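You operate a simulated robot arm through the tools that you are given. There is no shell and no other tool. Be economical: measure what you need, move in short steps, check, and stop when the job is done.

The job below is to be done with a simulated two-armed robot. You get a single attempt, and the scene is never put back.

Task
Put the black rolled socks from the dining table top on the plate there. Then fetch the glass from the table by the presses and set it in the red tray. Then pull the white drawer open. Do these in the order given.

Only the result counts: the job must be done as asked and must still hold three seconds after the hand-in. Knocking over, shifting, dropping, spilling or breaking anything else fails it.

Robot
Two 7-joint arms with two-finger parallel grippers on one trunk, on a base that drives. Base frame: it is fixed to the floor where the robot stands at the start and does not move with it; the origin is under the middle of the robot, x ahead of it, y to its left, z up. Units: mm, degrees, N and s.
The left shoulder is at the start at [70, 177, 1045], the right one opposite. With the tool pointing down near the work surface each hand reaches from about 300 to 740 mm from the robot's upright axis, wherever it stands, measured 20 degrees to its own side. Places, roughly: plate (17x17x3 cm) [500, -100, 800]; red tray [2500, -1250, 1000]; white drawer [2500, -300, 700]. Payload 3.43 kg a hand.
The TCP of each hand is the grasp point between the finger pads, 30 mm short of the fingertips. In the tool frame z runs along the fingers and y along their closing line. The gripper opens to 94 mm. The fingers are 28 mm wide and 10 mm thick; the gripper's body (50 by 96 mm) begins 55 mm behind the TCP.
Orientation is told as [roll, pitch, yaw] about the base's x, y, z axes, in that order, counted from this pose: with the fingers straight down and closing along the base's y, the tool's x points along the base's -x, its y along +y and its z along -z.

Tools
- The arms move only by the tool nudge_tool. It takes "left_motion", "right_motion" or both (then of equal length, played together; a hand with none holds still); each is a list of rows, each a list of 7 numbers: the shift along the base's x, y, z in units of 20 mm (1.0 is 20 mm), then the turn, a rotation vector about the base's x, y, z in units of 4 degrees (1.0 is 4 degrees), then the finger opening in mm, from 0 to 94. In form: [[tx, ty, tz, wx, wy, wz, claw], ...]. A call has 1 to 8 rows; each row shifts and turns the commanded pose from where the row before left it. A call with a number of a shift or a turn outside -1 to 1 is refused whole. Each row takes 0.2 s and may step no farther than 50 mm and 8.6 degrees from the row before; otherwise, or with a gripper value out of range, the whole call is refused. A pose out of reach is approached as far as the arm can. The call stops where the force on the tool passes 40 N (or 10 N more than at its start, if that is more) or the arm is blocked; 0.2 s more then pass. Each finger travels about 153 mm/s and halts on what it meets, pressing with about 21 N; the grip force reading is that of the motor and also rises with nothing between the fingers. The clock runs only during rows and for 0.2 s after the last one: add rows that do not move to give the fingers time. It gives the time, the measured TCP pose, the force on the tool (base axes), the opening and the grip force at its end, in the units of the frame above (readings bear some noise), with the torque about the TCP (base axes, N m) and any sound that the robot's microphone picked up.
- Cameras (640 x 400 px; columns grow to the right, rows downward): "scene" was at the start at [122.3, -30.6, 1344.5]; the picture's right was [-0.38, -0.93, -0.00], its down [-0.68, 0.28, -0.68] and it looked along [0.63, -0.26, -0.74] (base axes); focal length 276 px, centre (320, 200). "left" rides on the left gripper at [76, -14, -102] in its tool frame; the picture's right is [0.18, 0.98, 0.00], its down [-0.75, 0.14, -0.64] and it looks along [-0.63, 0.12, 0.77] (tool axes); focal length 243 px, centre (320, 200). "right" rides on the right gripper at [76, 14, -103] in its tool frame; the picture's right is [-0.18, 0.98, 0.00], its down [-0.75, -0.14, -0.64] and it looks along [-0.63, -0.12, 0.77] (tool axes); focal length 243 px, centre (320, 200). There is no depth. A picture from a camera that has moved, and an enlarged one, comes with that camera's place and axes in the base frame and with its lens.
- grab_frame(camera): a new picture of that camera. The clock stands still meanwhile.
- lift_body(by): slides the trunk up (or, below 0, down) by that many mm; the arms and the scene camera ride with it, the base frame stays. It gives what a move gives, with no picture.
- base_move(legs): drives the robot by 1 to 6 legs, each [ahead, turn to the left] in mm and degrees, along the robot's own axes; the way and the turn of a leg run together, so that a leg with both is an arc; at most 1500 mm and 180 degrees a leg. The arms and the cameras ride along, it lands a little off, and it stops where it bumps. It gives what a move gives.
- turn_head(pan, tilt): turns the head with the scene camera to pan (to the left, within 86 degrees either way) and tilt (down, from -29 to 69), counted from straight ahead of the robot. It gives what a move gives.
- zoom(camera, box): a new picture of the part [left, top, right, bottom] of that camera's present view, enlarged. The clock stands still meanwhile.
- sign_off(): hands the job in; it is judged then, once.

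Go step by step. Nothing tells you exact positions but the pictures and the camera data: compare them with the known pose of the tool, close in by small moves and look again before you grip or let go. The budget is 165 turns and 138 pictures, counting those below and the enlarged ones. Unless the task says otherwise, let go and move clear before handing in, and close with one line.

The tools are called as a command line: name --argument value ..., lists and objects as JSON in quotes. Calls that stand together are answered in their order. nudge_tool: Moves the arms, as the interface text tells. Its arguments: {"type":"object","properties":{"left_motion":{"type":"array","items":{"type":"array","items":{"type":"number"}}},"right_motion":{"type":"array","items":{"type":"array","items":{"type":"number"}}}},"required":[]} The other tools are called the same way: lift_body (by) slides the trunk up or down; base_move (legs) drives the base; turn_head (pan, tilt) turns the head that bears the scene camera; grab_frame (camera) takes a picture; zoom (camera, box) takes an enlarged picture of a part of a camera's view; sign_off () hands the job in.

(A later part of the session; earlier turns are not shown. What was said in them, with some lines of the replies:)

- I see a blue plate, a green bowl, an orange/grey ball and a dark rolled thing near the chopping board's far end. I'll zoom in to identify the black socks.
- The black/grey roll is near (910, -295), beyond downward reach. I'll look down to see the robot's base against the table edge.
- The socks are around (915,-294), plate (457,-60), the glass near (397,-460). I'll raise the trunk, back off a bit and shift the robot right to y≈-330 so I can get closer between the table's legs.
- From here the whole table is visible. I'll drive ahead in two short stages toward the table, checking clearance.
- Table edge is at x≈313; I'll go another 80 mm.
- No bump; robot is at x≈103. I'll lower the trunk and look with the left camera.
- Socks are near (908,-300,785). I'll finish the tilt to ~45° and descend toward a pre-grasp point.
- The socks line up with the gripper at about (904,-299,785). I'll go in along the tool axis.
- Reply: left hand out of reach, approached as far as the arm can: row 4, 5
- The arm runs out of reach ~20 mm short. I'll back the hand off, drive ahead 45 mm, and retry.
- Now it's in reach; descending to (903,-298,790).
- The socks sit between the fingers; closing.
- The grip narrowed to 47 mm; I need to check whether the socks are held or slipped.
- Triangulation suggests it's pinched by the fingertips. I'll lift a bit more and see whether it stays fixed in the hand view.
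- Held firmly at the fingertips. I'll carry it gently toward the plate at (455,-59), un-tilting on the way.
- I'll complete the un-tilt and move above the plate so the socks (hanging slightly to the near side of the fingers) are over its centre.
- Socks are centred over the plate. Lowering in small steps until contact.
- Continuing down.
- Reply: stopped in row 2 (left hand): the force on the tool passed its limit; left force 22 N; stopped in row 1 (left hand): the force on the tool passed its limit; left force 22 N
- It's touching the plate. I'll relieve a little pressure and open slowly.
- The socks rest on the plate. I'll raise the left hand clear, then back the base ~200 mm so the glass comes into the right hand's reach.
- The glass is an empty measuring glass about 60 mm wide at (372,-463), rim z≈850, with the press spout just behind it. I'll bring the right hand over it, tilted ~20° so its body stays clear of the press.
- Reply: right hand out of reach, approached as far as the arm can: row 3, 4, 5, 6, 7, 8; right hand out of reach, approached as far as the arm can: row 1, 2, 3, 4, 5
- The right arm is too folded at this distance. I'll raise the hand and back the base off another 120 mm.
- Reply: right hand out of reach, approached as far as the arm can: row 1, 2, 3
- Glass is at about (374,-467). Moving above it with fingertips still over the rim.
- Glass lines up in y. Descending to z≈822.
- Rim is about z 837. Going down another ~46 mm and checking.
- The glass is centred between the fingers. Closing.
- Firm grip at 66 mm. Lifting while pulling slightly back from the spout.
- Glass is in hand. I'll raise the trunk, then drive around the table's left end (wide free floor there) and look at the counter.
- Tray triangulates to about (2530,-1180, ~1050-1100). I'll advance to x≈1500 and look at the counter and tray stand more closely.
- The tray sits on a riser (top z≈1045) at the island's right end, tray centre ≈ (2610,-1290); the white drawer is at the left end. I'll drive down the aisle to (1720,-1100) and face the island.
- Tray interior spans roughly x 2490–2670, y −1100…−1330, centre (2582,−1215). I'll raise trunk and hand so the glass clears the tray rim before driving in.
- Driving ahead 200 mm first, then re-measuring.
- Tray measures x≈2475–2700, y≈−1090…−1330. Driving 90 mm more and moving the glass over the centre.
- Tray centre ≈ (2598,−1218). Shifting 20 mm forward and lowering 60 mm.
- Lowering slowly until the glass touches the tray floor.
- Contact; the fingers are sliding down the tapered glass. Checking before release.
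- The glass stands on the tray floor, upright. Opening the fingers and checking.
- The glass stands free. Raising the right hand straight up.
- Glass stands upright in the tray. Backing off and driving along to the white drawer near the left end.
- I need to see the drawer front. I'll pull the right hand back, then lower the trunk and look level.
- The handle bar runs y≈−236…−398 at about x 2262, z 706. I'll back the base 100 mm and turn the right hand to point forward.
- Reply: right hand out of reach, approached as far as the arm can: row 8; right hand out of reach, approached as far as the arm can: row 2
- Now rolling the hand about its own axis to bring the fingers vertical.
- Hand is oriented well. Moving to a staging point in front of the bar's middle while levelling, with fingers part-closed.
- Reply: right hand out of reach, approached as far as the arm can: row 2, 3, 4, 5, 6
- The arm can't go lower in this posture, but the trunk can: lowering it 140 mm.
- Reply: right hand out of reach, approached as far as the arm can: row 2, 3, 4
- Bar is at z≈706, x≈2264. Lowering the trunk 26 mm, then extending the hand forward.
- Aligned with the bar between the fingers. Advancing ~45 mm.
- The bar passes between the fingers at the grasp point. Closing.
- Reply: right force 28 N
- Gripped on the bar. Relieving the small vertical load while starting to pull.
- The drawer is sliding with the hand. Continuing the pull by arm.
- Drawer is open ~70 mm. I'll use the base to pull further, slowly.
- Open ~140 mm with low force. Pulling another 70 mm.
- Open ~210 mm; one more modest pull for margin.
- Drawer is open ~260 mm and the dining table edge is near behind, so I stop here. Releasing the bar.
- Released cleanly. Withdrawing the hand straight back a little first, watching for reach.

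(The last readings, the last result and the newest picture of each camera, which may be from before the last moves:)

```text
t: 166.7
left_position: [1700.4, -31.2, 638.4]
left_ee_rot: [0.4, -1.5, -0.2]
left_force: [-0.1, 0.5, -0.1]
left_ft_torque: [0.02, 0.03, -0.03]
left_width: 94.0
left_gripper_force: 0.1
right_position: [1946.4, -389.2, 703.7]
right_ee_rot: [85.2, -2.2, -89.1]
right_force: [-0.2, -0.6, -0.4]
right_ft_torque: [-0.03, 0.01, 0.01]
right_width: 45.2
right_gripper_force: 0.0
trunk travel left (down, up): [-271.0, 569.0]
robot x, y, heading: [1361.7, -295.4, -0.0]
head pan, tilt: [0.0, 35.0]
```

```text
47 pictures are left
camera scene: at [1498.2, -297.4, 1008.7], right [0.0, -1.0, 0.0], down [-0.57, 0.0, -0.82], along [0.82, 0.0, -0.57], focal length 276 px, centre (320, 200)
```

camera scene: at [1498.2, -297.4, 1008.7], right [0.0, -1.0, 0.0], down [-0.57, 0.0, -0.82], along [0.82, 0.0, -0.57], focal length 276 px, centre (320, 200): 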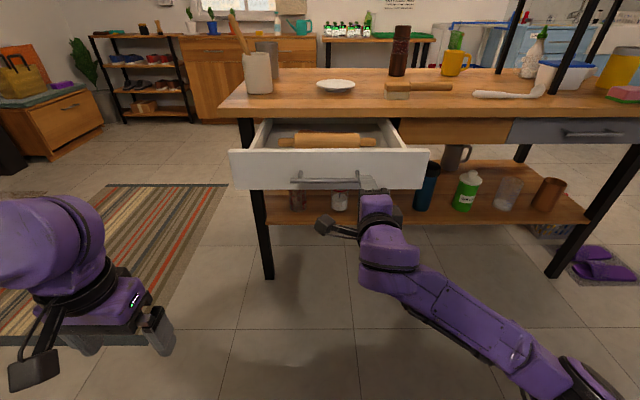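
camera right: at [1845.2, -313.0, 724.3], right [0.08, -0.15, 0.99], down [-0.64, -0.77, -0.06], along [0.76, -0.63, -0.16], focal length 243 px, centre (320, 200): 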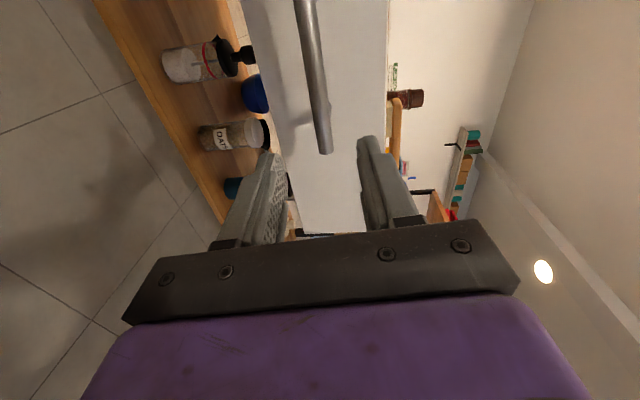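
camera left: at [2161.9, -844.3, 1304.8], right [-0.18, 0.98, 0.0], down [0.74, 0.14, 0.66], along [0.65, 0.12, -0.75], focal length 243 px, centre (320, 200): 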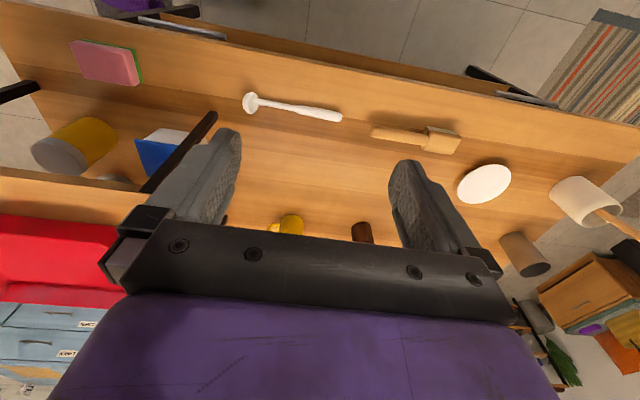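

The drawer is clearly open and the hand is clear of the bar; I'll withdraw a little more and take a last look toward the tray.

nudge_tool --right_motion '[[-0.5, -0.8, 0, 0, 0, 0, 45], [-0.5, -0.8, 0, 0, 0, 0, 45], [0, -0.8, 0, 0, 0, 0, 45]]'

turn_head --pan -38 --tilt 0

grab_frame --camera "scene"

```text
t: 167.5
left_position: [1701.0, -31.1, 638.1]
left_ee_rot: [0.3, -1.5, -0.3]
left_force: [0.1, 0.3, -0.2]
left_ft_torque: [0.0, -0.02, -0.01]
left_width: 94.1
left_gripper_force: 0.1
right_position: [1927.2, -436.4, 704.1]
right_ee_rot: [85.2, -2.1, -89.0]
right_force: [0.4, -1.0, 0.0]
right_ft_torque: [0.03, -0.02, 0.0]
right_width: 45.0
right_gripper_force: 0.1
trunk travel left (down, up): [-271.0, 569.0]
robot x, y, heading: [1360.0, -299.9, 0.1]
head pan, tilt: [0.0, 35.0]
```

```text
t: 168.5
left_position: [1701.6, -32.5, 638.3]
left_ee_rot: [0.3, -1.5, -0.2]
left_force: [0.3, 0.0, 0.6]
left_ft_torque: [0.0, 0.01, -0.03]
left_width: 94.1
left_gripper_force: 0.1
right_position: [1925.7, -436.4, 704.2]
right_ee_rot: [85.2, -2.0, -89.1]
right_force: [0.2, 0.0, -0.1]
right_ft_torque: [-0.04, 0.01, -0.02]
right_width: 45.2
right_gripper_force: 0.1
trunk travel left (down, up): [-271.0, 569.0]
robot x, y, heading: [1360.6, -299.7, -0.0]
head pan, tilt: [-38.0, 0.0]
```

```text
46 pictures are left
camera scene: at [1481.1, -352.7, 1064.7], right [-0.62, -0.79, 0.0], down [0.0, 0.0, -1.0], along [0.79, -0.62, 0.0], focal length 276 px, centre (320, 200)
```

scene: 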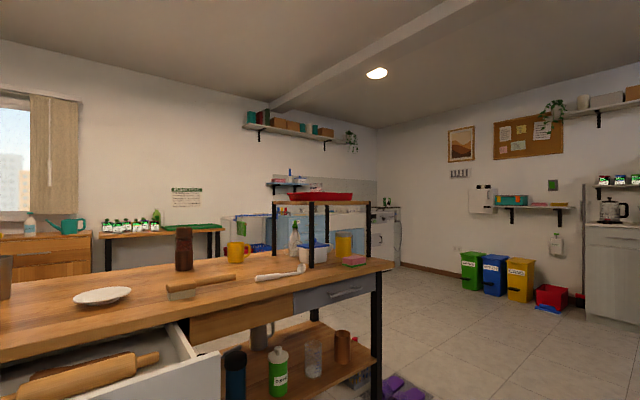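

zoom --camera "scene" --box '[260, 165, 390, 245]'

```text
4.92 times, centred on (325, 205) of scene
camera zoom: at [1481.1, -352.7, 1064.7], right [-0.62, -0.79, 0.0], down [0.0, 0.0, -1.0], along [0.79, -0.62, 0.0], focal length 1360 px, centre (295, 175)
```

zoom: 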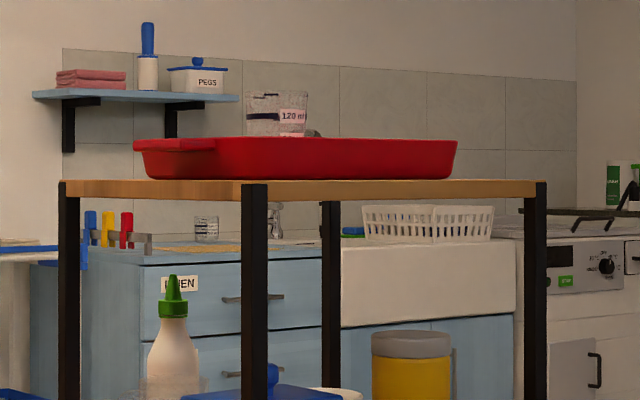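

The glass stands upright in the tray, the drawer is open, and the socks were left resting on the plate. Handing in.

sign_off

```text
The job is handed in.
```

I did all three steps in order and handed the job in: the black socks are on the plate, the glass stands upright in the red tray, and the white drawer is open about 260 mm. I checked the glass and the drawer again just before hand-in. The socks I last saw when I put them down, because the dining table was behind the robot by then.
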